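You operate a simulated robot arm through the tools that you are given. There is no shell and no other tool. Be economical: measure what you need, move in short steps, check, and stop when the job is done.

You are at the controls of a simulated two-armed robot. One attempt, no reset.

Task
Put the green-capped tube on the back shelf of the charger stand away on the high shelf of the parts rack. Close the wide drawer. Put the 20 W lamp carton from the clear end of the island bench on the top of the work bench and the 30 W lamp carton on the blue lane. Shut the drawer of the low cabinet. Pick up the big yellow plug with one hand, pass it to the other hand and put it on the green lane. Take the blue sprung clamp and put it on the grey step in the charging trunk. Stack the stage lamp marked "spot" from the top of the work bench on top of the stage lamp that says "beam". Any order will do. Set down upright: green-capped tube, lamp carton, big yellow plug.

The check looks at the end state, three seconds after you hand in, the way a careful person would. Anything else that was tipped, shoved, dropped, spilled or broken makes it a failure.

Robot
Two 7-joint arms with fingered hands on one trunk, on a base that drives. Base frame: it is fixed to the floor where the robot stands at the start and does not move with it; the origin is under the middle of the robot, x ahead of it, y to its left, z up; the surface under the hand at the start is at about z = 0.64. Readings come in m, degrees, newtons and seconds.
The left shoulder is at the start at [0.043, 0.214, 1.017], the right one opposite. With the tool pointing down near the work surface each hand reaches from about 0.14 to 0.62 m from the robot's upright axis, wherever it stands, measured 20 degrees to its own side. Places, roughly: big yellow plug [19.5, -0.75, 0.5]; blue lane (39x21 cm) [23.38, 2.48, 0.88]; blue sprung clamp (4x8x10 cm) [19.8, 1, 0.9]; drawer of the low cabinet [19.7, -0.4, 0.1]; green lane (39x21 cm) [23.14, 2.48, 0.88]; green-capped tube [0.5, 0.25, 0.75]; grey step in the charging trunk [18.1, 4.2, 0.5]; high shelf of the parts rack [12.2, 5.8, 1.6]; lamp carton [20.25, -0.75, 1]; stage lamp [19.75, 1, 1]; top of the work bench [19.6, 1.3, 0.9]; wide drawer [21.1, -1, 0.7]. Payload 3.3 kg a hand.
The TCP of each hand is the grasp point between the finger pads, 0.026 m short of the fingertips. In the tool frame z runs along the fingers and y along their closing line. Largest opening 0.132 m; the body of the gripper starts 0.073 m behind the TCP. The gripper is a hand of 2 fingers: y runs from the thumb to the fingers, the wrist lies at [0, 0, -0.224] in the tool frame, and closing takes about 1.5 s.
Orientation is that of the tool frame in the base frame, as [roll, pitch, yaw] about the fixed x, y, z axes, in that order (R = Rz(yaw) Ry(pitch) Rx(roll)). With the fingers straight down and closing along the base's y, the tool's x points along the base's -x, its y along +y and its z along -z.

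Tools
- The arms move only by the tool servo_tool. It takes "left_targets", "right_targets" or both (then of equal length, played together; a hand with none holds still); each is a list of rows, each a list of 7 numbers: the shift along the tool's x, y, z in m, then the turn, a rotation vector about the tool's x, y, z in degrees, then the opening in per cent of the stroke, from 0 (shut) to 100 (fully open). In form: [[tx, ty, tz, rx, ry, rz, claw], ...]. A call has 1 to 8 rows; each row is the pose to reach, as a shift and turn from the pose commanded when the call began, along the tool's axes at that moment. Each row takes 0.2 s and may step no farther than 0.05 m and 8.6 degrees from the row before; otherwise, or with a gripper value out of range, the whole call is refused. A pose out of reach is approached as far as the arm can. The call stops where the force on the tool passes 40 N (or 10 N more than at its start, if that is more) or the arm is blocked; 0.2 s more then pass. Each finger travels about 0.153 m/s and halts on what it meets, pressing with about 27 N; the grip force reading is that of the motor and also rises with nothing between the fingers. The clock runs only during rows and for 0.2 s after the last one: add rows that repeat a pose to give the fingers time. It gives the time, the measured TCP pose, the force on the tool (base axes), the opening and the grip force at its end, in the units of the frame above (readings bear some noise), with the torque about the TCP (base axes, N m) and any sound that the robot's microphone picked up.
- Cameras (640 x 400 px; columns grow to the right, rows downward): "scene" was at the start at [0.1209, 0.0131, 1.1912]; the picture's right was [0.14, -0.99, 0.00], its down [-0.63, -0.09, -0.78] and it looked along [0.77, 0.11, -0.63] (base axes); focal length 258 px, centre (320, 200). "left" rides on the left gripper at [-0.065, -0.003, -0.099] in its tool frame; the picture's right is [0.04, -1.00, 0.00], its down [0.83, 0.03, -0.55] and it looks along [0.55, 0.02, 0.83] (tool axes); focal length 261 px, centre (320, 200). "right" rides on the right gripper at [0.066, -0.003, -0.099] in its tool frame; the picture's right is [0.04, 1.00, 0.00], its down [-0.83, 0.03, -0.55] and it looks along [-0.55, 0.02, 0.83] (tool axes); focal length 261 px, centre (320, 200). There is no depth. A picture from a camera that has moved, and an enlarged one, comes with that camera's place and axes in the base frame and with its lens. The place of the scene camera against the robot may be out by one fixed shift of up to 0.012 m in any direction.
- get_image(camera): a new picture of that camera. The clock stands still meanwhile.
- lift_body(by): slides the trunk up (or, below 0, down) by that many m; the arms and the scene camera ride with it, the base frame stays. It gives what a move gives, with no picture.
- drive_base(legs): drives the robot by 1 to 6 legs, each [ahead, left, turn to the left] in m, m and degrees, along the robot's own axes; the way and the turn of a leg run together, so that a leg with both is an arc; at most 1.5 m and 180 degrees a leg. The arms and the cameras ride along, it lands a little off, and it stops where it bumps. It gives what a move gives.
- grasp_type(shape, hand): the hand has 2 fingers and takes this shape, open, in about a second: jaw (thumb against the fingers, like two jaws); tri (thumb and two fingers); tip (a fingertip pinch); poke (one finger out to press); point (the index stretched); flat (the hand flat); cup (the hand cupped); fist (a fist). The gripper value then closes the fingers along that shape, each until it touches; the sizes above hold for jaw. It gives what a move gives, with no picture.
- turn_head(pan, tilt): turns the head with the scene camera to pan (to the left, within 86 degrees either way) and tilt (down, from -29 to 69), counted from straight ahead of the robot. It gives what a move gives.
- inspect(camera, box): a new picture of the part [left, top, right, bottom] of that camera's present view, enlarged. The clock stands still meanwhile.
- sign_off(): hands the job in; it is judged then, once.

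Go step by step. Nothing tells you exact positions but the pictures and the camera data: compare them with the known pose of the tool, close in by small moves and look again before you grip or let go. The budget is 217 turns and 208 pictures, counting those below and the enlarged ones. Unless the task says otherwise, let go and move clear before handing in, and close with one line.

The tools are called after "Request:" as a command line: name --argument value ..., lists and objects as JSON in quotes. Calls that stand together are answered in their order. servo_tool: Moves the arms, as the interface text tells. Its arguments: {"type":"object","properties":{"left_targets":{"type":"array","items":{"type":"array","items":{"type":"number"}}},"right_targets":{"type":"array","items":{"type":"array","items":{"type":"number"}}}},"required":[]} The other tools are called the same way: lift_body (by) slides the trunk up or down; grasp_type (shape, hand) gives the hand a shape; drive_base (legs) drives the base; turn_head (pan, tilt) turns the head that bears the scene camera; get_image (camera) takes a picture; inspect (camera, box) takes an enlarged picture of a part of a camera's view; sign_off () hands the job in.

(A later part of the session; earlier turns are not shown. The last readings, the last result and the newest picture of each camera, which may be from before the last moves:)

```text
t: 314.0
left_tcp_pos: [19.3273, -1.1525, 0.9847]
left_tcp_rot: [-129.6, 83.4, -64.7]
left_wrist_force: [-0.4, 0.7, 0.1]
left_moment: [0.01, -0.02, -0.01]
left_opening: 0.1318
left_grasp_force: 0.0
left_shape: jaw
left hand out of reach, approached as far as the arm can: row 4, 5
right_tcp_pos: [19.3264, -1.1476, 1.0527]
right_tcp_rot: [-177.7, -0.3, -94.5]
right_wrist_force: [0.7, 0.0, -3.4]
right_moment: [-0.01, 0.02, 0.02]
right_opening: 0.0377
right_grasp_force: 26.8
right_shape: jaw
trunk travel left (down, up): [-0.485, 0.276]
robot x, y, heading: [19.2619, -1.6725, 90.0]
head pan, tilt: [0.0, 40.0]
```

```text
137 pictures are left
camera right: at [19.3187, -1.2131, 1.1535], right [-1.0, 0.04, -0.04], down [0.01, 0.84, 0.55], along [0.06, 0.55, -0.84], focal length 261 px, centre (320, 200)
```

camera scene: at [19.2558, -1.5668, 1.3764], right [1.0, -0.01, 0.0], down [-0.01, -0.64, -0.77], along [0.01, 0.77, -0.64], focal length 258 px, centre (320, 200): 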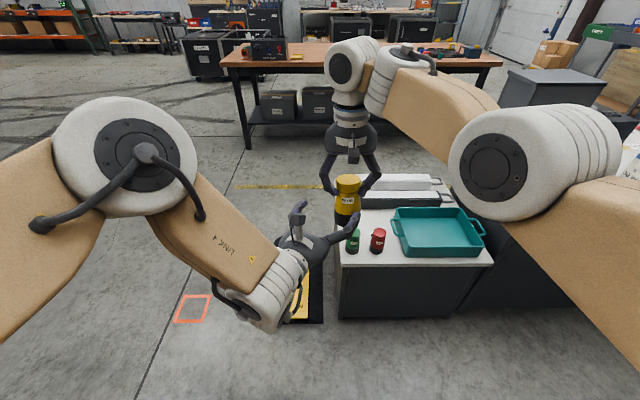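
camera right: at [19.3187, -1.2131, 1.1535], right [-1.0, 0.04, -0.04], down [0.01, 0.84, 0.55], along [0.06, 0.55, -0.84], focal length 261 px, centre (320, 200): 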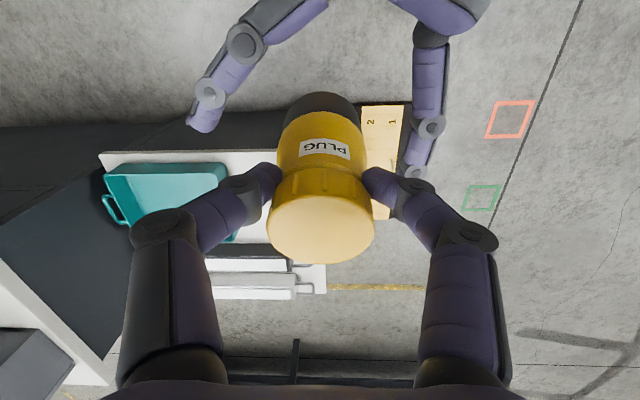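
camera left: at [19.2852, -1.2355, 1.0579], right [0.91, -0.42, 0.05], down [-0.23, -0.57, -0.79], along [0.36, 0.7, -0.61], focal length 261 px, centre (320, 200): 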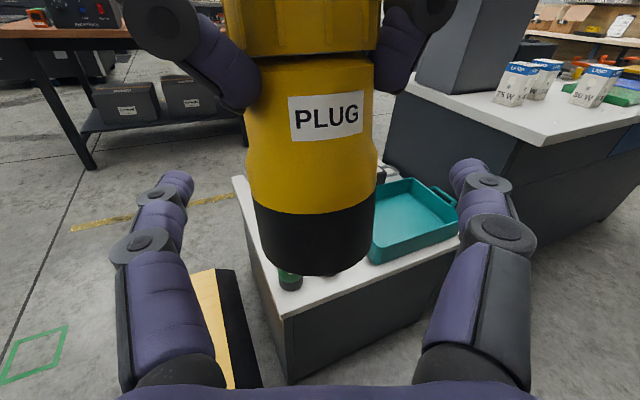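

Both left fingers straddle the plug's lower body. I raise 1.3 cm and close the left hand.

Request:
servo_tool --left_targets '[[-0.007, 0, 0, 0, 0, 0, 100], [-0.013, 0, 0, 0, 0, 0, 100], [-0.013, 0, 0, 0, 0, 0, 60], [-0.013, 0, 0, 0, 0, 0, 20], [-0.013, 0, 0, 0, 0, 0, 0], [-0.013, 0, 0, 0, 0, 0, 0], [-0.013, 0, 0, 0, 0, 0, 0], [-0.013, 0, 0, 0, 0, 0, 0]]'

Request:
get_image --camera "left"

Request:
get_image --camera "right"

```text
t: 315.8
left_tcp_pos: [19.3252, -1.1486, 1.0053]
left_tcp_rot: [-117.7, 84.6, -53.2]
left_wrist_force: [3.2, 4.0, 5.3]
left_moment: [-0.13, -0.22, 0.07]
left_opening: 0.0402
left_grasp_force: 26.8
left_shape: jaw
right_tcp_pos: [19.3258, -1.1483, 1.0533]
right_tcp_rot: [-177.7, -0.2, -94.5]
right_wrist_force: [-3.2, -4.7, -8.6]
right_moment: [-0.1, 0.43, -0.09]
right_opening: 0.038
right_grasp_force: 27.8
right_shape: jaw
trunk travel left (down, up): [-0.485, 0.276]
robot x, y, heading: [19.2619, -1.6713, 89.5]
head pan, tilt: [0.0, 40.0]
```

```text
136 pictures are left
camera left: at [19.2816, -1.2335, 1.076], right [0.9, -0.43, 0.04], down [-0.22, -0.55, -0.81], along [0.37, 0.72, -0.59], focal length 261 px, centre (320, 200)
```

left: 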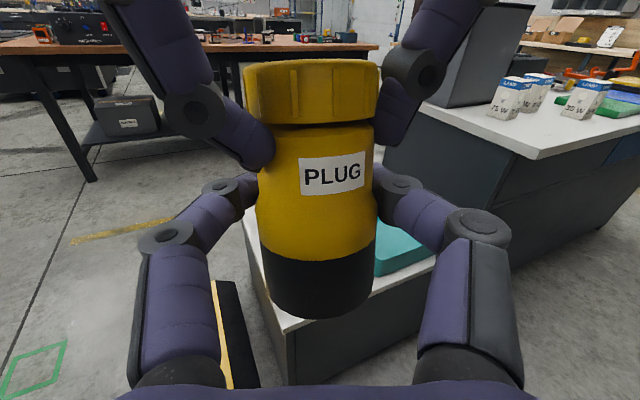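

```text
135 pictures are left
camera right: at [19.3183, -1.2132, 1.1532], right [-1.0, 0.04, -0.04], down [0.01, 0.84, 0.55], along [0.06, 0.55, -0.84], focal length 261 px, centre (320, 200)
```

right: 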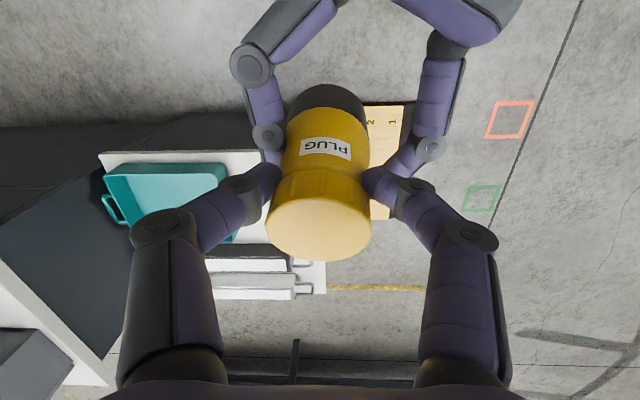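

Both hands hold it. Right opens and rises clear.

Request:
servo_tool --right_targets '[[0, 0, 0, 0, 0, 0, 30], [0, 0, 0, 0, 0, 0, 55], [0, 0, 0, 0, 0, 0, 75], [0, 0, 0, 0, 0, 0, 75], [0, 0, -0.03, 0, 0, 0, 75], [0, 0, -0.06, 0, 0, 0, 75], [0, 0, -0.09, 0, 0, 0, 75]]'

Request:
get_image --camera "left"

Request:
get_image --camera "scene"

```text
t: 317.4
left_tcp_pos: [19.3248, -1.1498, 1.0047]
left_tcp_rot: [-118.2, 84.7, -53.7]
left_wrist_force: [-0.9, -0.2, -0.3]
left_moment: [-0.05, -0.02, 0.0]
left_opening: 0.0394
left_grasp_force: 26.9
left_shape: jaw
right_tcp_pos: [19.3485, -1.1547, 1.1378]
right_tcp_rot: [-177.8, -0.9, -95.6]
right_wrist_force: [-0.9, -0.1, -0.1]
right_moment: [0.02, 0.0, 0.01]
right_opening: 0.0983
right_grasp_force: 0.0
right_shape: jaw
right hand out of reach, approached as far as the arm can: row 6, 7
trunk travel left (down, up): [-0.485, 0.276]
robot x, y, heading: [19.257, -1.671, 89.8]
head pan, tilt: [0.0, 40.0]
```

```text
134 pictures are left
camera left: at [19.2815, -1.2341, 1.076], right [0.9, -0.43, 0.04], down [-0.22, -0.55, -0.81], along [0.37, 0.72, -0.59], focal length 261 px, centre (320, 200)
```

left: 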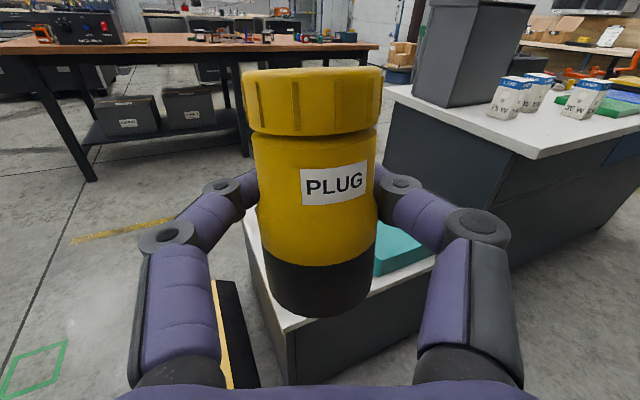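

```text
133 pictures are left
camera scene: at [19.2558, -1.5675, 1.3765], right [1.0, -0.01, 0.0], down [-0.01, -0.64, -0.77], along [0.01, 0.77, -0.64], focal length 258 px, centre (320, 200)
```

scene: 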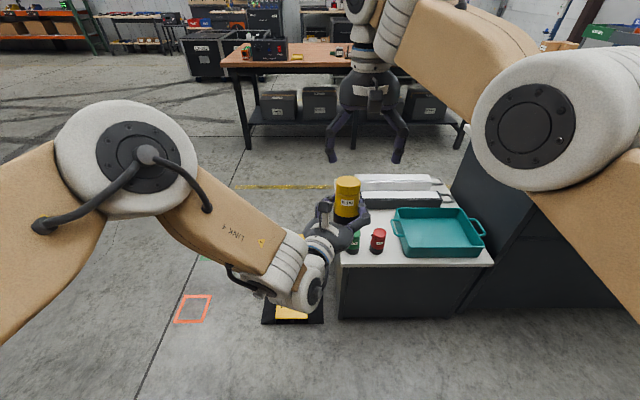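

Handover done. I swing the left hand out to the left and up, and get the right hand down-pointing over the cartons; then drive to the 30 W carton.

Request:
servo_tool --left_targets '[[-0.03, 0.03, -0.015, 0, 0, 0, 0], [-0.06, 0.06, -0.03, 0, 0, 0, 0], [-0.09, 0.09, -0.045, 0, 0, 0, 0], [-0.12, 0.12, -0.06, 0, 0, 0, 0], [-0.15, 0.15, -0.075, 0, 0, 0, 0], [-0.15, 0.18, -0.09, 0, 0, 0, 0]]' --right_targets '[[0, -0.015, 0, 0, 0, 0, 75], [0, -0.03, 0, 0, 0, -1, 80], [0, -0.045, 0, 0, 0, -2, 85], [0, -0.06, 0, 0, 0, -3, 90], [0, -0.08, 0, 0, 0, -4, 100], [0, -0.1, 0, 0, 0, -5, 100]]'

Request:
drive_base --legs '[[-0.05, 0, 0], [0, -0.82, 0]]'

Request:
turn_head --pan 0 --tilt 40

Request:
get_image --camera "scene"

Request:
get_image --camera "right"

```text
t: 318.8
left_tcp_pos: [19.138, -1.1876, 1.1295]
left_tcp_rot: [-116.7, 84.9, -52.2]
left_wrist_force: [1.4, -0.2, -2.4]
left_moment: [-0.03, -0.01, 0.06]
left_opening: 0.0386
left_grasp_force: 27.3
left_shape: jaw
left hand out of reach, approached as far as the arm can: row 1, 2, 3, 4, 5, 6
right_tcp_pos: [19.4334, -1.144, 1.147]
right_tcp_rot: [-177.7, -0.2, -89.0]
right_wrist_force: [-0.3, -0.2, 0.4]
right_moment: [0.03, 0.07, 0.01]
right_opening: 0.1316
right_grasp_force: 0.0
right_shape: jaw
right hand out of reach, approached as far as the arm can: row 4, 5, 6
trunk travel left (down, up): [-0.485, 0.276]
robot x, y, heading: [19.2611, -1.6728, 89.4]
head pan, tilt: [0.0, 40.0]
```

```text
t: 323.8
left_tcp_pos: [19.9933, -1.25, 1.1269]
left_tcp_rot: [-116.4, 84.8, -52.6]
left_wrist_force: [-0.4, -0.3, -2.5]
left_moment: [0.0, 0.0, 0.02]
left_opening: 0.0377
left_grasp_force: 27.5
left_shape: jaw
right_tcp_pos: [20.2903, -1.2114, 1.1473]
right_tcp_rot: [-177.6, -0.4, -89.9]
right_wrist_force: [0.8, -0.3, 0.0]
right_moment: [0.05, 0.03, 0.0]
right_opening: 0.1319
right_grasp_force: 0.0
right_shape: jaw
trunk travel left (down, up): [-0.485, 0.276]
robot x, y, heading: [20.1114, -1.7345, 88.9]
head pan, tilt: [0.0, 40.0]
```

```text
t: 324.4
left_tcp_pos: [19.9945, -1.2498, 1.127]
left_tcp_rot: [-116.3, 84.7, -52.4]
left_wrist_force: [-1.1, 0.1, -2.0]
left_moment: [0.0, 0.02, 0.0]
left_opening: 0.0376
left_grasp_force: 26.8
left_shape: jaw
right_tcp_pos: [20.291, -1.2112, 1.1468]
right_tcp_rot: [-177.6, -0.4, -90.0]
right_wrist_force: [-0.2, 0.3, 0.4]
right_moment: [0.0, 0.03, 0.03]
right_opening: 0.1319
right_grasp_force: 0.2
right_shape: jaw
trunk travel left (down, up): [-0.485, 0.276]
robot x, y, heading: [20.1154, -1.7312, 89.0]
head pan, tilt: [0.0, 40.0]
```

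```text
132 pictures are left
camera scene: at [20.11, -1.6312, 1.3764], right [1.0, -0.02, 0.0], down [-0.01, -0.64, -0.77], along [0.02, 0.77, -0.64], focal length 258 px, centre (320, 200)
```

scene: 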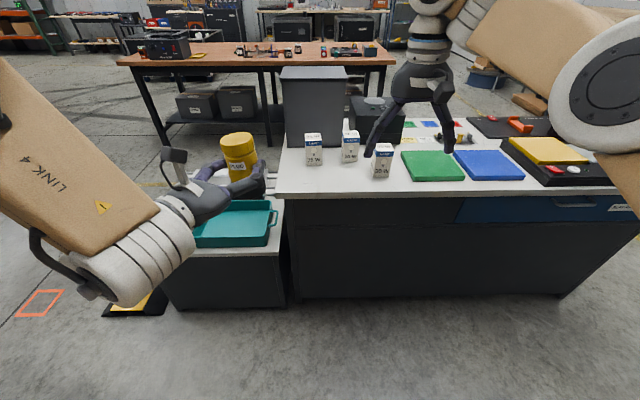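

```text
131 pictures are left
camera right: at [20.2881, -1.2765, 1.2465], right [-1.0, -0.04, -0.04], down [-0.06, 0.84, 0.55], along [0.01, 0.55, -0.84], focal length 261 px, centre (320, 200)
```

right: 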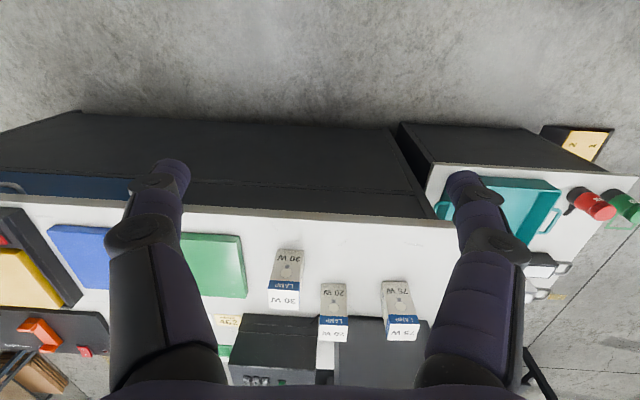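

30 W carton centre ≈(20.34, −0.88), top ≈0.97, on bench z≈0.87. I drive 0.32 closer and line up above it.

Request:
drive_base --legs '[[0.31, 0, 0.5]]'

Request:
servo_tool --right_targets '[[0, -0.025, 0.03, 0, 0, 0, 80], [0, -0.045, 0.06, 0, 0, 0, 70], [0, -0.045, 0.06, 0, 0, 0, 70]]'

Request:
get_image --camera "right"

```text
t: 326.5
left_tcp_pos: [19.9953, -0.944, 1.1277]
left_tcp_rot: [-116.7, 84.7, -52.2]
left_wrist_force: [-0.1, -0.1, -2.7]
left_moment: [-0.03, -0.03, 0.01]
left_opening: 0.0372
left_grasp_force: 26.5
left_shape: jaw
right_tcp_pos: [20.2901, -0.9035, 1.1462]
right_tcp_rot: [-177.6, -0.4, -89.4]
right_wrist_force: [0.2, 0.7, 0.0]
right_moment: [-0.06, -0.01, 0.0]
right_opening: 0.1319
right_grasp_force: 0.1
right_shape: jaw
trunk travel left (down, up): [-0.485, 0.276]
robot x, y, heading: [20.1203, -1.4305, 89.2]
head pan, tilt: [0.0, 40.0]
```

```text
t: 327.3
left_tcp_pos: [19.9953, -0.9451, 1.1268]
left_tcp_rot: [-116.4, 84.7, -52.0]
left_wrist_force: [0.4, 0.4, -3.4]
left_moment: [0.0, -0.01, -0.03]
left_opening: 0.0373
left_grasp_force: 27.1
left_shape: jaw
right_tcp_pos: [20.338, -0.8999, 1.0899]
right_tcp_rot: [-177.7, -0.5, -89.3]
right_wrist_force: [-0.4, 0.3, -0.2]
right_moment: [0.01, 0.03, 0.0]
right_opening: 0.0928
right_grasp_force: 0.0
right_shape: jaw
right hand out of reach, approached as far as the arm can: row 1, 2, 3
trunk travel left (down, up): [-0.485, 0.276]
robot x, y, heading: [20.1182, -1.4267, 89.1]
head pan, tilt: [0.0, 40.0]
```

```text
130 pictures are left
camera right: at [20.3363, -0.9644, 1.1893], right [-1.0, -0.05, -0.04], down [-0.07, 0.84, 0.55], along [0.01, 0.55, -0.84], focal length 261 px, centre (320, 200)
```

right: 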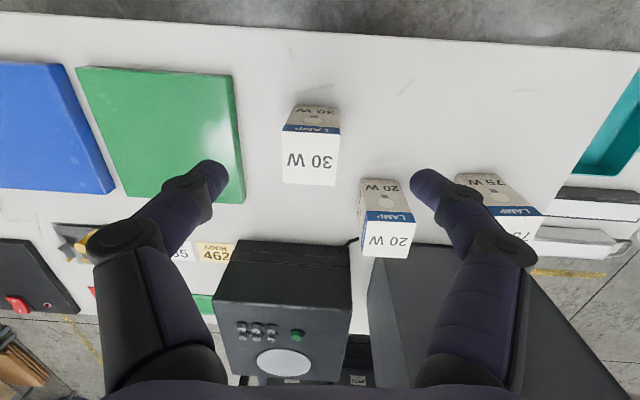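

Request:
servo_tool --right_targets '[[-0.034, -0.012, 0.0, 0, 0, 0, 70], [-0.034, -0.012, 0.035, 0, 0, 0, 70], [-0.034, -0.012, 0.07, 0, 0, 0, 70], [-0.034, -0.012, 0.105, 0, 0, 0, 70], [-0.034, -0.012, 0.105, 0, 0, 0, 70]]'

Request:
get_image --camera "right"

```text
t: 328.5
left_tcp_pos: [19.9951, -0.9453, 1.1278]
left_tcp_rot: [-116.2, 84.6, -51.7]
left_wrist_force: [0.0, -0.6, -2.9]
left_moment: [-0.01, -0.01, 0.03]
left_opening: 0.0365
left_grasp_force: 26.6
left_shape: jaw
right_tcp_pos: [20.3551, -0.8657, 0.9858]
right_tcp_rot: [-177.6, -0.3, -89.4]
right_wrist_force: [0.1, -0.2, -1.2]
right_moment: [0.0, -0.03, -0.04]
right_opening: 0.0927
right_grasp_force: 0.0
right_shape: jaw
trunk travel left (down, up): [-0.485, 0.276]
robot x, y, heading: [20.1197, -1.43, 89.4]
head pan, tilt: [0.0, 40.0]
```

```text
129 pictures are left
camera right: at [20.3525, -0.9305, 1.0856], right [-1.0, -0.05, -0.04], down [-0.07, 0.84, 0.55], along [0.01, 0.55, -0.84], focal length 261 px, centre (320, 200)
```

right: 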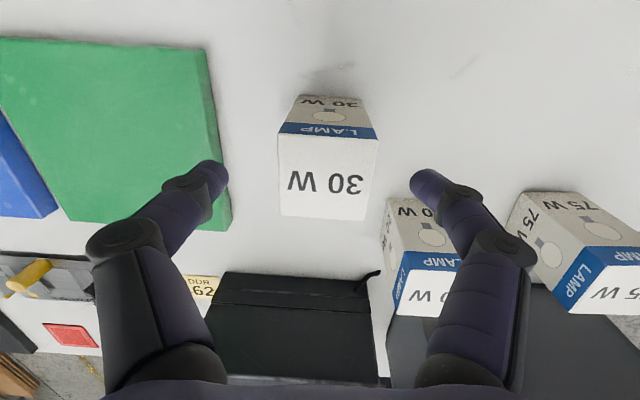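

Request:
servo_tool --right_targets '[[0.002, 0.002, 0.02, 0, 0, 0, 70], [0.002, 0.002, 0.042, 0, 0, 0, 70], [0.002, 0.002, 0.042, 0, 0, 0, 40], [0.002, 0.002, 0.042, 0, 0, 0, 0], [0.002, 0.002, 0.042, 0, 0, 0, 0], [0.002, 0.002, 0.042, 0, 0, 0, 0]]'

Request:
get_image --camera "right"

Request:
get_image --camera "left"

```text
t: 329.9
left_tcp_pos: [19.9953, -0.9451, 1.128]
left_tcp_rot: [-116.5, 84.7, -52.1]
left_wrist_force: [-1.5, -0.1, -2.4]
left_moment: [0.0, 0.04, -0.01]
left_opening: 0.0368
left_grasp_force: 26.8
left_shape: jaw
right_tcp_pos: [20.3541, -0.868, 0.944]
right_tcp_rot: [-177.6, -0.4, -89.4]
right_wrist_force: [-1.0, 0.1, 0.4]
right_moment: [-0.02, -0.01, -0.02]
right_opening: 0.0507
right_grasp_force: 27.2
right_shape: jaw
trunk travel left (down, up): [-0.485, 0.276]
robot x, y, heading: [20.1212, -1.4286, 89.1]
head pan, tilt: [0.0, 40.0]
```

```text
128 pictures are left
camera right: at [20.353, -0.9326, 1.0437], right [-1.0, -0.05, -0.04], down [-0.07, 0.84, 0.55], along [0.01, 0.55, -0.84], focal length 261 px, centre (320, 200)
```

right: 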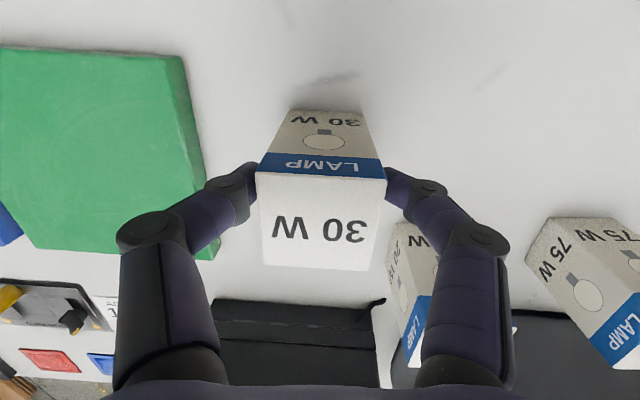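

```text
127 pictures are left
camera left: at [19.9517, -1.0303, 1.1976], right [0.9, -0.43, 0.04], down [-0.22, -0.54, -0.81], along [0.37, 0.72, -0.59], focal length 261 px, centre (320, 200)
```

left: 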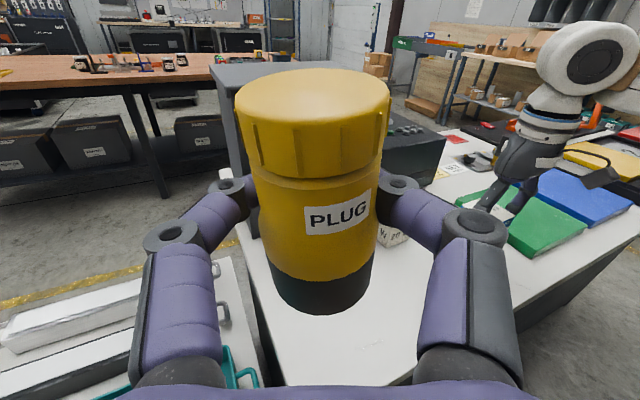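

The 30 W carton is gripped. The plug is leaning slightly in the left hand, which I'll correct on placement. I lift, back off, and go round the island's east end.

Request:
lift_body --by 0.12

Request:
drive_base --legs '[[-0.3, 0, 0.8], [0, -1.2, 0], [0, -1.2, 0]]'

Request:
turn_head --pan 0 --tilt 15

Request:
get_image --camera "scene"

Request:
get_image --camera "left"

```text
t: 331.4
left_tcp_pos: [19.9962, -0.9476, 1.2486]
left_tcp_rot: [-113.5, 84.9, -48.9]
left_wrist_force: [-0.1, 0.0, -3.1]
left_moment: [-0.06, -0.01, -0.03]
left_opening: 0.0362
left_grasp_force: 27.0
left_shape: jaw
right_tcp_pos: [20.3529, -0.8689, 1.062]
right_tcp_rot: [-177.6, -0.4, -89.3]
right_wrist_force: [0.1, 0.2, -0.9]
right_moment: [-0.01, 0.0, -0.04]
right_opening: 0.0511
right_grasp_force: 27.1
right_shape: jaw
trunk travel left (down, up): [-0.605, 0.156]
robot x, y, heading: [20.121, -1.4315, 89.2]
head pan, tilt: [0.0, 40.0]
```

```text
t: 344.8
left_tcp_pos: [22.3734, -1.205, 1.2482]
left_tcp_rot: [-113.4, 85.1, -46.5]
left_wrist_force: [-0.6, 0.0, -2.8]
left_moment: [-0.03, -0.01, 0.01]
left_opening: 0.0362
left_grasp_force: 26.8
left_shape: jaw
right_tcp_pos: [22.7278, -1.1109, 1.0623]
right_tcp_rot: [-177.5, -0.3, -87.1]
right_wrist_force: [0.7, 0.1, -1.2]
right_moment: [-0.03, 0.0, -0.01]
right_opening: 0.0507
right_grasp_force: 26.6
right_shape: jaw
trunk travel left (down, up): [-0.605, 0.156]
robot x, y, heading: [22.5218, -1.6778, 91.9]
head pan, tilt: [0.0, 40.0]
```

```text
t: 345.7
left_tcp_pos: [22.3734, -1.2038, 1.2481]
left_tcp_rot: [-113.4, 85.0, -46.6]
left_wrist_force: [0.5, -0.2, -4.5]
left_moment: [-0.04, -0.04, 0.0]
left_opening: 0.0365
left_grasp_force: 26.9
left_shape: jaw
right_tcp_pos: [22.727, -1.1105, 1.0629]
right_tcp_rot: [-177.6, -0.5, -87.1]
right_wrist_force: [-0.7, 0.5, -0.8]
right_moment: [-0.06, -0.05, 0.0]
right_opening: 0.0512
right_grasp_force: 27.3
right_shape: jaw
trunk travel left (down, up): [-0.605, 0.156]
robot x, y, heading: [22.5171, -1.6813, 91.3]
head pan, tilt: [0.0, 15.0]
```

```text
126 pictures are left
camera scene: at [22.5068, -1.5739, 1.5361], right [1.0, 0.03, 0.0], down [0.01, -0.26, -0.97], along [-0.03, 0.97, -0.26], focal length 258 px, centre (320, 200)
```

scene: 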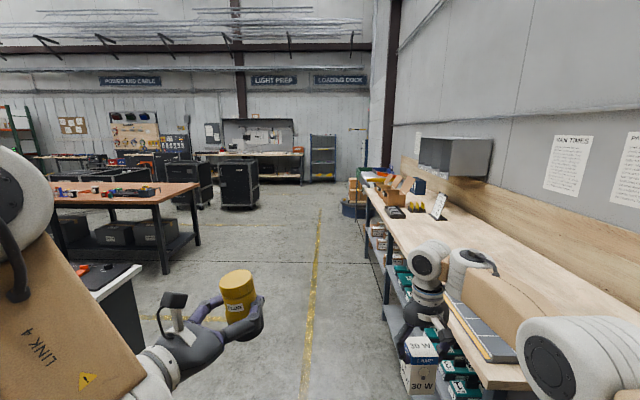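

```text
125 pictures are left
camera left: at [22.3326, -1.2907, 1.3182], right [0.92, -0.39, 0.04], down [-0.2, -0.55, -0.81], along [0.34, 0.74, -0.58], focal length 261 px, centre (320, 200)
```

left: 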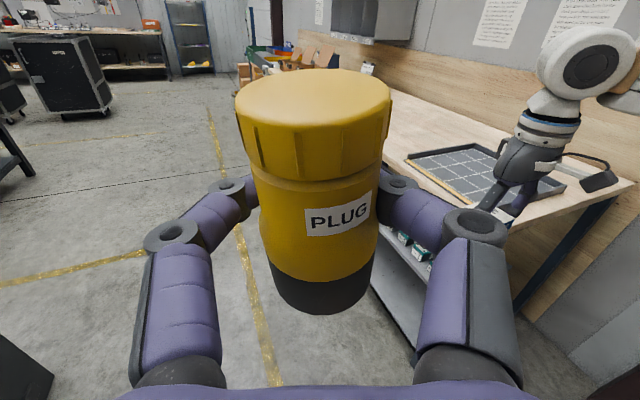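

I move to the aisle's middle and go north toward the lanes.

Request:
drive_base --legs '[[0, 0.3, -1.3], [1.4, 0, 0], [1.2, 0, 0]]'

Request:
turn_head --pan -35 --tilt 30

Request:
get_image --camera "scene"

```text
t: 360.1
left_tcp_pos: [22.0743, 1.4062, 1.2482]
left_tcp_rot: [-113.5, 84.9, -47.5]
left_wrist_force: [-0.2, 0.5, -2.7]
left_moment: [-0.01, 0.0, 0.01]
left_opening: 0.0362
left_grasp_force: 27.4
left_shape: jaw
right_tcp_pos: [22.4305, 1.4936, 1.062]
right_tcp_rot: [-177.5, -0.3, -87.9]
right_wrist_force: [1.2, 0.1, -1.5]
right_moment: [-0.02, -0.01, -0.02]
right_opening: 0.0509
right_grasp_force: 26.9
right_shape: jaw
trunk travel left (down, up): [-0.605, 0.156]
robot x, y, heading: [22.2146, 0.9249, 90.6]
head pan, tilt: [0.0, 15.0]
```

```text
t: 361.1
left_tcp_pos: [22.0744, 1.4062, 1.2494]
left_tcp_rot: [-113.5, 85.0, -47.4]
left_wrist_force: [0.8, -0.3, -2.9]
left_moment: [0.0, -0.01, 0.0]
left_opening: 0.0363
left_grasp_force: 27.3
left_shape: jaw
right_tcp_pos: [22.4323, 1.4944, 1.0623]
right_tcp_rot: [-177.6, -0.4, -88.0]
right_wrist_force: [0.3, 0.4, -0.5]
right_moment: [-0.04, 0.01, -0.01]
right_opening: 0.0509
right_grasp_force: 26.9
right_shape: jaw
trunk travel left (down, up): [-0.605, 0.156]
robot x, y, heading: [22.2133, 0.9253, 90.3]
head pan, tilt: [-35.0, 30.0]
```

```text
124 pictures are left
camera scene: at [22.2556, 1.0147, 1.512], right [0.83, -0.56, 0.0], down [-0.28, -0.41, -0.87], along [0.49, 0.72, -0.5], focal length 258 px, centre (320, 200)
```

scene: 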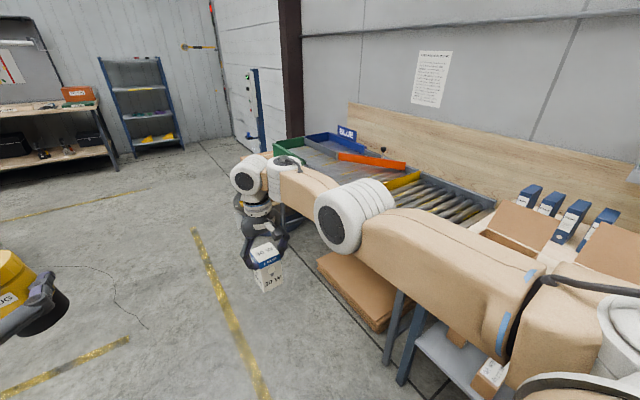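

The lanes lie along y on the far side: green nearer (x≈23.14), blue beyond. I go to y≈2.45 and turn to face +x for a clear view.

Request:
drive_base --legs '[[1.45, 0, 0], [0, 0, -90]]'

Request:
turn_head --pan 0 --tilt 35

Request:
get_image --camera "scene"

```text
t: 372.1
left_tcp_pos: [22.6551, 2.5425, 1.2477]
left_tcp_rot: [-113.5, 84.9, -134.9]
left_wrist_force: [0.8, 0.1, -3.9]
left_moment: [0.02, -0.01, 0.0]
left_opening: 0.0359
left_grasp_force: 27.1
left_shape: jaw
right_tcp_pos: [22.7582, 2.1906, 1.0622]
right_tcp_rot: [-177.6, -0.5, -175.3]
right_wrist_force: [-0.6, 0.6, -1.7]
right_moment: [0.0, 0.0, -0.01]
right_opening: 0.0507
right_grasp_force: 26.8
right_shape: jaw
trunk travel left (down, up): [-0.605, 0.156]
robot x, y, heading: [22.1838, 2.3832, 3.1]
head pan, tilt: [-35.0, 30.0]
```

```text
t: 373.1
left_tcp_pos: [22.6546, 2.5428, 1.2491]
left_tcp_rot: [-113.4, 85.0, -134.8]
left_wrist_force: [0.1, -0.1, -2.8]
left_moment: [-0.01, 0.01, -0.02]
left_opening: 0.0357
left_grasp_force: 27.0
left_shape: jaw
right_tcp_pos: [22.7575, 2.1911, 1.0624]
right_tcp_rot: [-177.6, -0.4, -175.4]
right_wrist_force: [0.0, 0.4, -1.3]
right_moment: [-0.03, 0.0, 0.0]
right_opening: 0.0506
right_grasp_force: 26.7
right_shape: jaw
trunk travel left (down, up): [-0.605, 0.156]
robot x, y, heading: [22.1868, 2.3829, 3.4]
head pan, tilt: [0.0, 35.0]
```

```text
123 pictures are left
camera scene: at [22.2745, 2.3906, 1.5042], right [0.06, -1.0, 0.0], down [-0.57, -0.03, -0.82], along [0.82, 0.05, -0.57], focal length 258 px, centre (320, 200)
```

scene: 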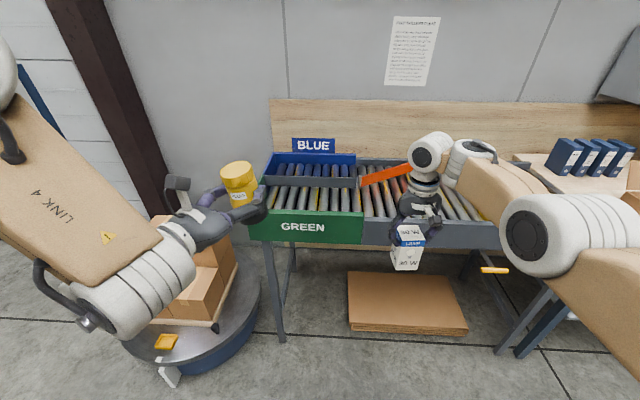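

Request:
inspect --camera "scene" --box '[230, 120, 400, 260]'

Request:
get_image --camera "left"

```text
2.86 times, centred on (315, 190) of scene
camera zoom: at [22.2745, 2.3906, 1.5042], right [0.06, -1.0, 0.0], down [-0.57, -0.03, -0.82], along [0.82, 0.05, -0.57], focal length 738 px, centre (334, 229)
```

zoom: 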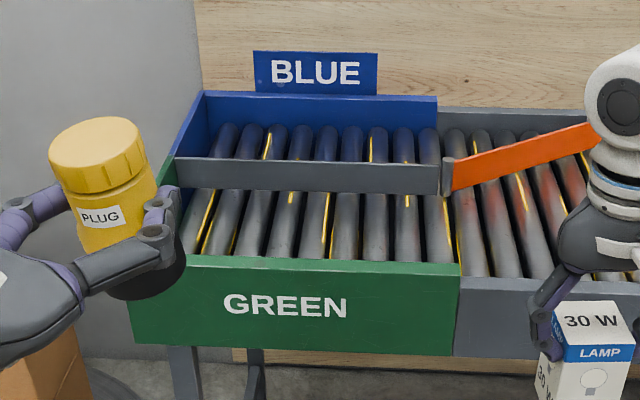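

```text
121 pictures are left
camera left: at [22.5667, 2.5812, 1.3181], right [-0.37, -0.93, 0.04], down [-0.55, 0.18, -0.81], along [0.75, -0.32, -0.58], focal length 261 px, centre (320, 200)
```

left: 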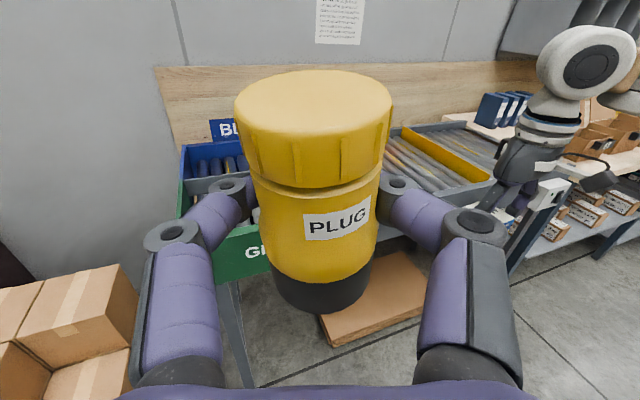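

Lanes have rollers, a green front wall (top ≈0.93), a divider and a blue back wall. I raise the right hand slightly and drive in closer.

Request:
servo_tool --right_targets '[[0, 0.01, -0.03, 0, 0, 0, 0], [0, 0.02, -0.06, 0, 0, 0, 0], [0, 0.03, -0.06, 0, 0, 0, 0]]'

Request:
drive_base --legs '[[0.48, 0.0, -3.3]]'

Request:
turn_head --pan 0 --tilt 50

Request:
get_image --camera "scene"

Request:
get_image --camera "right"

```text
t: 373.9
left_tcp_pos: [22.6548, 2.5437, 1.2483]
left_tcp_rot: [-113.4, 84.9, -134.9]
left_wrist_force: [0.1, 0.6, -2.5]
left_moment: [0.0, 0.01, 0.01]
left_opening: 0.0361
left_grasp_force: 26.8
left_shape: jaw
right_tcp_pos: [22.7548, 2.2236, 1.1201]
right_tcp_rot: [-177.6, -0.3, -175.4]
right_wrist_force: [0.6, 0.7, -0.5]
right_moment: [0.02, 0.02, 0.02]
right_opening: 0.051
right_grasp_force: 27.3
right_shape: jaw
trunk travel left (down, up): [-0.605, 0.156]
robot x, y, heading: [22.1829, 2.3858, 3.1]
head pan, tilt: [0.0, 35.0]
```

```text
t: 376.8
left_tcp_pos: [23.1551, 2.5242, 1.2482]
left_tcp_rot: [-113.7, 85.0, -138.8]
left_wrist_force: [0.0, 0.0, -2.9]
left_moment: [0.01, 0.04, -0.04]
left_opening: 0.0358
left_grasp_force: 27.3
left_shape: jaw
right_tcp_pos: [23.2356, 2.1971, 1.1214]
right_tcp_rot: [-177.5, -0.3, -179.1]
right_wrist_force: [-0.8, -0.1, -0.8]
right_moment: [0.05, 0.04, -0.01]
right_opening: 0.051
right_grasp_force: 26.7
right_shape: jaw
trunk travel left (down, up): [-0.605, 0.156]
robot x, y, heading: [22.6732, 2.3963, -0.5]
head pan, tilt: [0.0, 35.0]
```

```text
t: 377.6
left_tcp_pos: [23.1552, 2.5248, 1.2485]
left_tcp_rot: [-113.5, 85.1, -138.7]
left_wrist_force: [0.2, 0.1, -2.7]
left_moment: [0.02, -0.03, 0.04]
left_opening: 0.0363
left_grasp_force: 27.1
left_shape: jaw
right_tcp_pos: [23.236, 2.1972, 1.12]
right_tcp_rot: [-177.5, -0.4, -179.0]
right_wrist_force: [0.3, -0.3, -1.2]
right_moment: [0.01, 0.02, 0.03]
right_opening: 0.0507
right_grasp_force: 26.9
right_shape: jaw
trunk travel left (down, up): [-0.605, 0.156]
robot x, y, heading: [22.6759, 2.3986, -0.5]
head pan, tilt: [0.0, 50.0]
```

```text
120 pictures are left
camera scene: at [22.7543, 2.3963, 1.4825], right [-0.01, -1.0, 0.0], down [-0.77, 0.01, -0.64], along [0.64, 0.0, -0.77], focal length 258 px, centre (320, 200)
```

scene: 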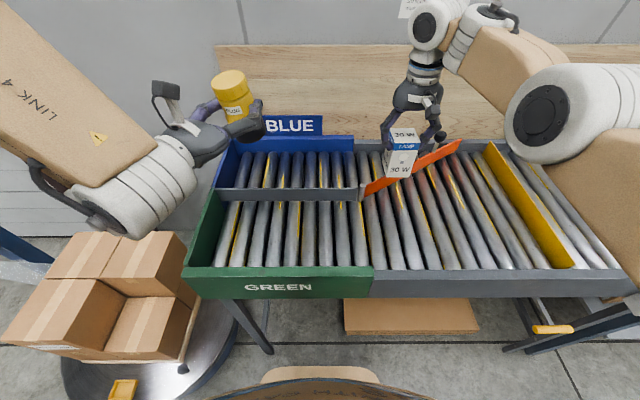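

```text
119 pictures are left
camera right: at [23.169, 2.1987, 1.22], right [-0.06, 1.0, -0.04], down [0.84, 0.07, 0.55], along [0.55, 0.0, -0.84], focal length 261 px, centre (320, 200)
```

right: 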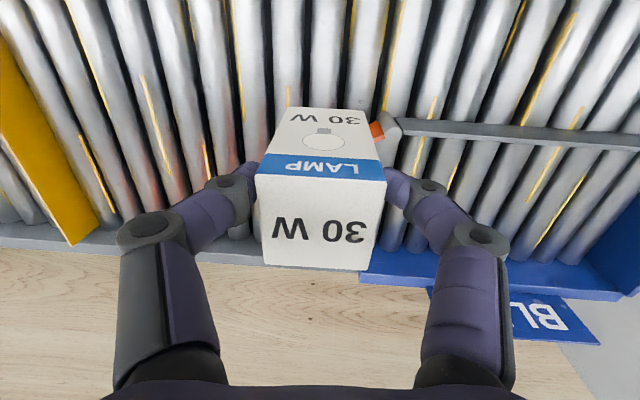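

Now I move the right hand over the blue lane (target ≈(23.36, 2.35)).

Request:
drive_base --legs '[[0.035, 0.02, 0.5]]'

Request:
servo_tool --right_targets '[[-0.02, 0.035, 0, 0, 0, 0, 0], [-0.04, 0.07, 0, 0, 0, 0, 0], [-0.065, 0.105, 0, 0, 0, 0, 0], [-0.085, 0.135, 0, 0, 0, 0, 0], [-0.085, 0.135, 0, 0, 0, 0, 0]]'

Request:
get_image --camera "right"

Request:
inspect --camera "scene" --box '[190, 100, 470, 310]'

```text
t: 378.4
left_tcp_pos: [23.191, 2.5496, 1.2473]
left_tcp_rot: [-113.9, 84.8, -138.5]
left_wrist_force: [0.7, 0.3, -3.5]
left_moment: [0.0, -0.03, 0.0]
left_opening: 0.0361
left_grasp_force: 27.0
left_shape: jaw
right_tcp_pos: [23.273, 2.2238, 1.1204]
right_tcp_rot: [-177.5, -0.4, -178.6]
right_wrist_force: [0.1, 0.6, -0.7]
right_moment: [-0.04, 0.02, 0.01]
right_opening: 0.0508
right_grasp_force: 27.2
right_shape: jaw
trunk travel left (down, up): [-0.605, 0.156]
robot x, y, heading: [22.7103, 2.415, -0.2]
head pan, tilt: [0.0, 50.0]
```

```text
t: 379.6
left_tcp_pos: [23.1886, 2.5471, 1.2476]
left_tcp_rot: [-113.8, 85.1, -138.5]
left_wrist_force: [0.5, 0.5, -2.7]
left_moment: [0.0, 0.01, -0.01]
left_opening: 0.036
left_grasp_force: 27.3
left_shape: jaw
right_tcp_pos: [23.2528, 2.328, 1.1174]
right_tcp_rot: [-177.5, -0.4, -178.7]
right_wrist_force: [0.2, 0.4, -0.5]
right_moment: [-0.01, 0.03, -0.03]
right_opening: 0.0509
right_grasp_force: 26.9
right_shape: jaw
right hand out of reach, approached as far as the arm can: row 1, 2, 3, 4, 5
trunk travel left (down, up): [-0.605, 0.156]
robot x, y, heading: [22.7121, 2.4161, -0.2]
head pan, tilt: [0.0, 50.0]
```

```text
118 pictures are left
camera right: at [23.1874, 2.3279, 1.2167], right [-0.06, 1.0, -0.04], down [0.83, 0.08, 0.55], along [0.55, 0.0, -0.84], focal length 261 px, centre (320, 200)
```

right: 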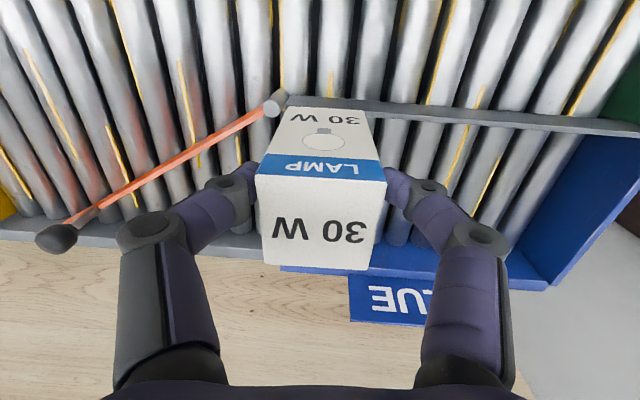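

```text
1.90 times, centred on (330, 205) of scene
camera zoom: at [22.7896, 2.4156, 1.4825], right [0.0, -1.0, 0.0], down [-0.77, 0.0, -0.64], along [0.64, 0.0, -0.77], focal length 492 px, centre (301, 190)
```

zoom: 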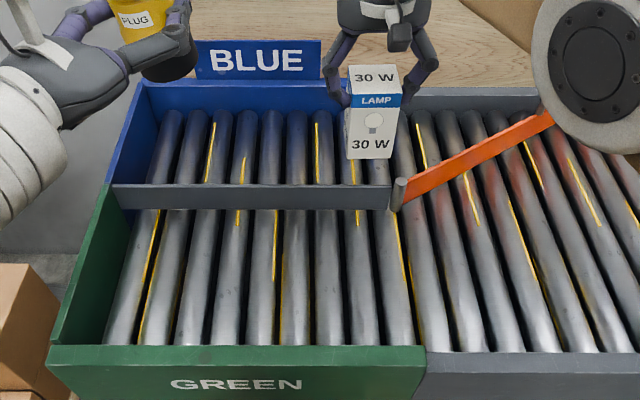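

The right arm is reach-limited here; turning the robot 25° left brings the right shoulder forward. I do that, then swing the right hand right over the blue lane.

Request:
drive_base --legs '[[0, 0, 25]]'

Request:
servo_tool --right_targets '[[0, -0.035, 0, 0, 0, 0, 0], [0, -0.07, 0, 0, 0, 0, 0], [-0.005, -0.105, 0, 0, 0, 0, 0], [-0.01, -0.14, 0, 0, 0, 0, 0], [-0.01, -0.175, 0, 0, 0, 0, 0], [-0.015, -0.21, 0, 0, 0, 0, 0], [-0.015, -0.21, 0, 0, 0, 0, 0]]'

Request:
get_image --camera "right"

Request:
get_image --camera "scene"

```text
t: 381.3
left_tcp_pos: [23.0884, 2.7396, 1.2495]
left_tcp_rot: [-113.5, 84.9, -113.1]
left_wrist_force: [0.2, -0.6, -3.2]
left_moment: [-0.03, 0.0, 0.04]
left_opening: 0.036
left_grasp_force: 26.1
left_shape: jaw
right_tcp_pos: [23.2388, 2.5695, 1.1175]
right_tcp_rot: [-177.6, -0.4, -153.6]
right_wrist_force: [0.5, -0.1, -1.1]
right_moment: [-0.04, -0.03, -0.02]
right_opening: 0.0511
right_grasp_force: 27.7
right_shape: jaw
trunk travel left (down, up): [-0.605, 0.156]
robot x, y, heading: [22.7081, 2.4129, 24.9]
head pan, tilt: [0.0, 50.0]
```

```text
t: 382.9
left_tcp_pos: [23.0884, 2.7391, 1.247]
left_tcp_rot: [-113.4, 85.0, -113.1]
left_wrist_force: [-0.2, -0.3, -1.8]
left_moment: [-0.02, 0.04, -0.01]
left_opening: 0.036
left_grasp_force: 27.2
left_shape: jaw
right_tcp_pos: [23.3426, 2.3868, 1.1283]
right_tcp_rot: [-177.5, -0.4, -153.6]
right_wrist_force: [-1.8, -0.4, -0.5]
right_moment: [-0.02, 0.04, 0.0]
right_opening: 0.0508
right_grasp_force: 27.3
right_shape: jaw
trunk travel left (down, up): [-0.605, 0.156]
robot x, y, heading: [22.7123, 2.4165, 24.9]
head pan, tilt: [0.0, 50.0]
```

```text
116 pictures are left
camera right: at [23.2828, 2.3589, 1.2261], right [-0.48, 0.88, -0.04], down [0.72, 0.42, 0.55], along [0.5, 0.23, -0.84], focal length 261 px, centre (320, 200)
```

right: 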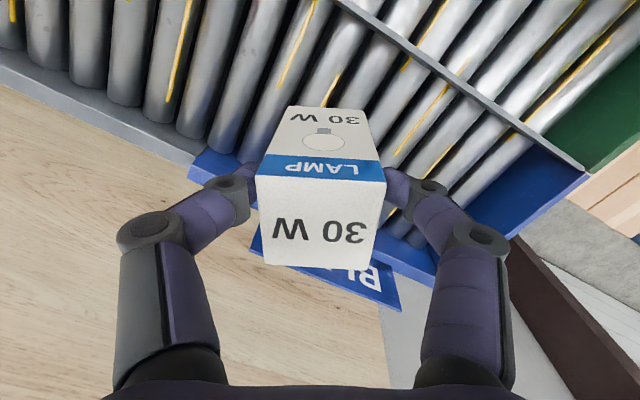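

```text
115 pictures are left
camera scene: at [22.781, 2.4552, 1.4825], right [0.42, -0.91, 0.0], down [-0.69, -0.32, -0.64], along [0.58, 0.27, -0.77], focal length 258 px, centre (320, 200)
```

scene: 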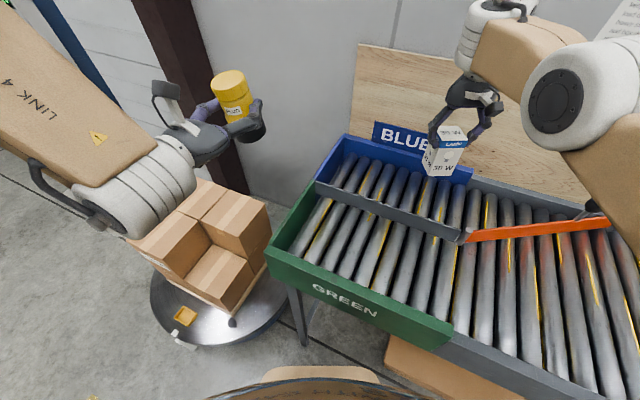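

The carton is over the blue lane. I lower with the trunk, then finely with the arm.

Request:
lift_body --by -0.12

Request:
servo_tool --right_targets '[[-0.01, 0, 0.015, 0, 0, 0, 0], [-0.02, 0, 0.03, 0, 0, 0, 0], [-0.02, 0, 0.03, 0, 0, 0, 0]]'

Request:
get_image --camera "right"

Request:
inspect --camera "scene" --box '[260, 80, 520, 260]'

```text
t: 384.4
left_tcp_pos: [23.0883, 2.7382, 1.1295]
left_tcp_rot: [-113.5, 85.0, -113.1]
left_wrist_force: [0.1, 0.1, -3.2]
left_moment: [0.0, 0.01, 0.0]
left_opening: 0.036
left_grasp_force: 27.1
left_shape: jaw
right_tcp_pos: [23.3453, 2.3863, 1.007]
right_tcp_rot: [-177.6, -0.3, -153.6]
right_wrist_force: [0.2, -0.3, -1.4]
right_moment: [-0.01, -0.02, 0.03]
right_opening: 0.0508
right_grasp_force: 26.7
right_shape: jaw
trunk travel left (down, up): [-0.485, 0.276]
robot x, y, heading: [22.7078, 2.4152, 25.3]
head pan, tilt: [0.0, 50.0]
```

```text
t: 385.2
left_tcp_pos: [23.084, 2.7386, 1.1302]
left_tcp_rot: [-111.4, 84.9, -110.9]
left_wrist_force: [0.6, -0.1, -3.4]
left_moment: [-0.01, -0.02, 0.02]
left_opening: 0.036
left_grasp_force: 27.0
left_shape: jaw
right_tcp_pos: [23.3623, 2.3954, 0.9789]
right_tcp_rot: [-177.6, 0.2, -153.6]
right_wrist_force: [-4.7, -3.5, 31.4]
right_moment: [-0.19, -0.03, -0.04]
right_opening: 0.0525
right_grasp_force: 27.4
right_shape: jaw
trunk travel left (down, up): [-0.485, 0.276]
robot x, y, heading: [22.7087, 2.4139, 24.7]
head pan, tilt: [0.0, 50.0]
```

```text
114 pictures are left
camera right: at [23.3013, 2.3669, 1.0781], right [-0.48, 0.88, -0.04], down [0.72, 0.42, 0.55], along [0.5, 0.23, -0.83], focal length 261 px, centre (320, 200)
```

right: 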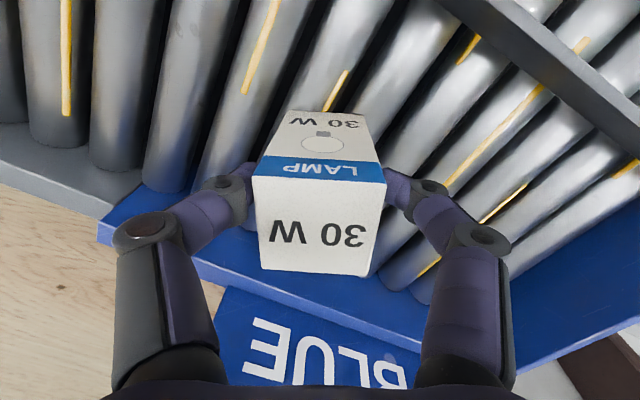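

```text
2.22 times, centred on (390, 170) of scene
camera zoom: at [22.782, 2.4565, 1.363], right [0.42, -0.91, 0.0], down [-0.69, -0.32, -0.65], along [0.58, 0.27, -0.76], focal length 574 px, centre (164, 267)
```

zoom: 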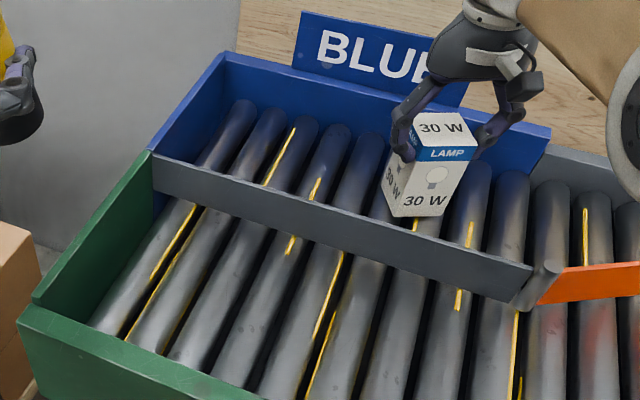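

Contact is felt. I ease off the pressure, then release and watch.

Request:
servo_tool --right_targets '[[0, 0, -0.004, 0, 0, 0, 0], [0, 0, -0.006, 0, 0, 0, 0], [0, 0, -0.006, 0, 0, 0, 45], [0, 0, -0.006, 0, 0, 0, 60], [0, 0, -0.006, 0, 0, 0, 70], [0, 0, -0.006, 0, 0, 0, 70]]'

Request:
get_image --camera "right"

```text
t: 386.6
left_tcp_pos: [23.0885, 2.7392, 1.1286]
left_tcp_rot: [-113.7, 85.0, -113.1]
left_wrist_force: [0.5, -0.4, -2.0]
left_moment: [0.02, -0.01, 0.01]
left_opening: 0.0359
left_grasp_force: 26.7
left_shape: jaw
right_tcp_pos: [23.3634, 2.3937, 0.9799]
right_tcp_rot: [-177.5, -0.4, -153.6]
right_wrist_force: [0.2, 0.5, 0.0]
right_moment: [-0.02, 0.01, 0.01]
right_opening: 0.0922
right_grasp_force: 0.0
right_shape: jaw
trunk travel left (down, up): [-0.485, 0.276]
robot x, y, heading: [22.7113, 2.4129, 25.0]
head pan, tilt: [0.0, 50.0]
```

```text
112 pictures are left
camera right: at [23.3037, 2.3665, 1.0801], right [-0.48, 0.88, -0.04], down [0.72, 0.42, 0.55], along [0.5, 0.23, -0.84], focal length 261 px, centre (320, 200)
```

right: 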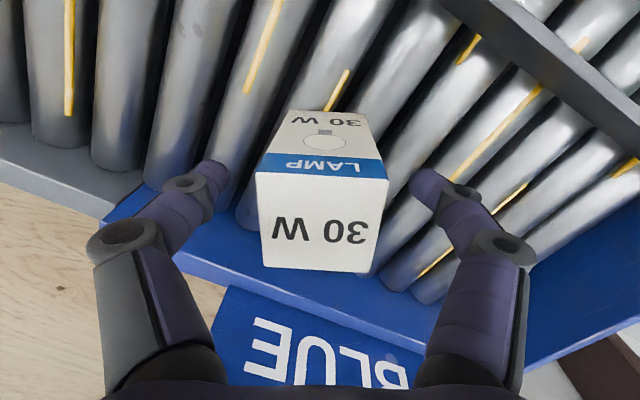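

The carton stands free. I raise the right hand clear and check it.

Request:
servo_tool --right_targets '[[0, 0, -0.04, 0, 0, 0, 80], [0, 0, -0.08, 0, 0, 0, 90], [0, 0, -0.12, 0, 0, 0, 100], [0.03, 0, -0.15, 0, 0, 0, 100], [0.07, -0.03, -0.15, 0, 0, 0, 100], [0.11, -0.06, -0.15, 0, 0, 0, 100], [0.15, -0.1, -0.15, 0, 0, 0, 100], [0.19, -0.13, -0.15, 0, 0, 0, 100]]'

Request:
get_image --camera "scene"

```text
refused: row 7 steps farther than a row can; nothing moved
```

```text
111 pictures are left
camera scene: at [22.7866, 2.4569, 1.3623], right [0.42, -0.91, 0.0], down [-0.69, -0.32, -0.64], along [0.58, 0.27, -0.77], focal length 258 px, centre (320, 200)
```

scene: 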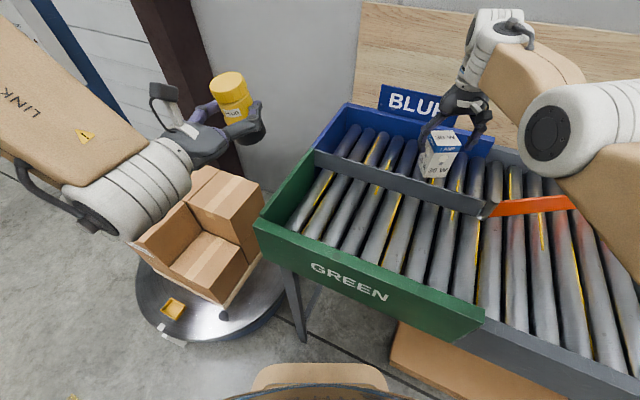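

Request:
servo_tool --right_targets '[[0, 0, -0.04, 0, 0, 0, 80], [0, 0, -0.08, 0, 0, 0, 90], [0, 0, -0.12, 0, 0, 0, 100], [0.03, 0, -0.15, 0, 0, 0, 100], [0.06, -0.03, -0.15, 0, 0, 0, 100], [0.09, -0.06, -0.15, 0, 0, 0, 100], [0.12, -0.09, -0.15, 0, 0, 0, 100], [0.15, -0.12, -0.15, 0, 0, 0, 100]]'

Request:
inspect --camera "scene" --box '[250, 80, 510, 280]'

```text
t: 388.4
left_tcp_pos: [23.0882, 2.7392, 1.1282]
left_tcp_rot: [-113.5, 85.0, -113.1]
left_wrist_force: [0.0, 0.3, -3.3]
left_moment: [0.01, 0.02, 0.02]
left_opening: 0.036
left_grasp_force: 26.9
left_shape: jaw
right_tcp_pos: [23.3593, 2.263, 1.1552]
right_tcp_rot: [-177.6, -0.5, -153.6]
right_wrist_force: [0.0, -0.8, -0.3]
right_moment: [0.0, -0.02, 0.03]
right_opening: 0.1321
right_grasp_force: 0.1
right_shape: jaw
right hand out of reach, approached as far as the arm can: row 2, 3, 5, 6, 7, 8
trunk travel left (down, up): [-0.485, 0.276]
robot x, y, heading: [22.7067, 2.4138, 24.8]
head pan, tilt: [0.0, 50.0]
```

```text
2.00 times, centred on (380, 180) of scene
camera zoom: at [22.7864, 2.4567, 1.3623], right [0.42, -0.91, 0.0], down [-0.69, -0.32, -0.64], along [0.58, 0.27, -0.77], focal length 517 px, centre (200, 240)
```

zoom: 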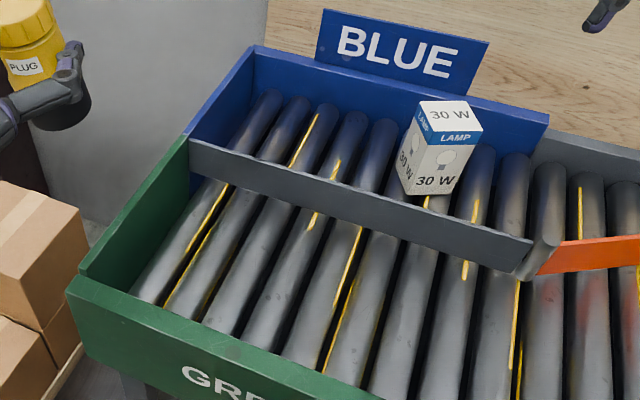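

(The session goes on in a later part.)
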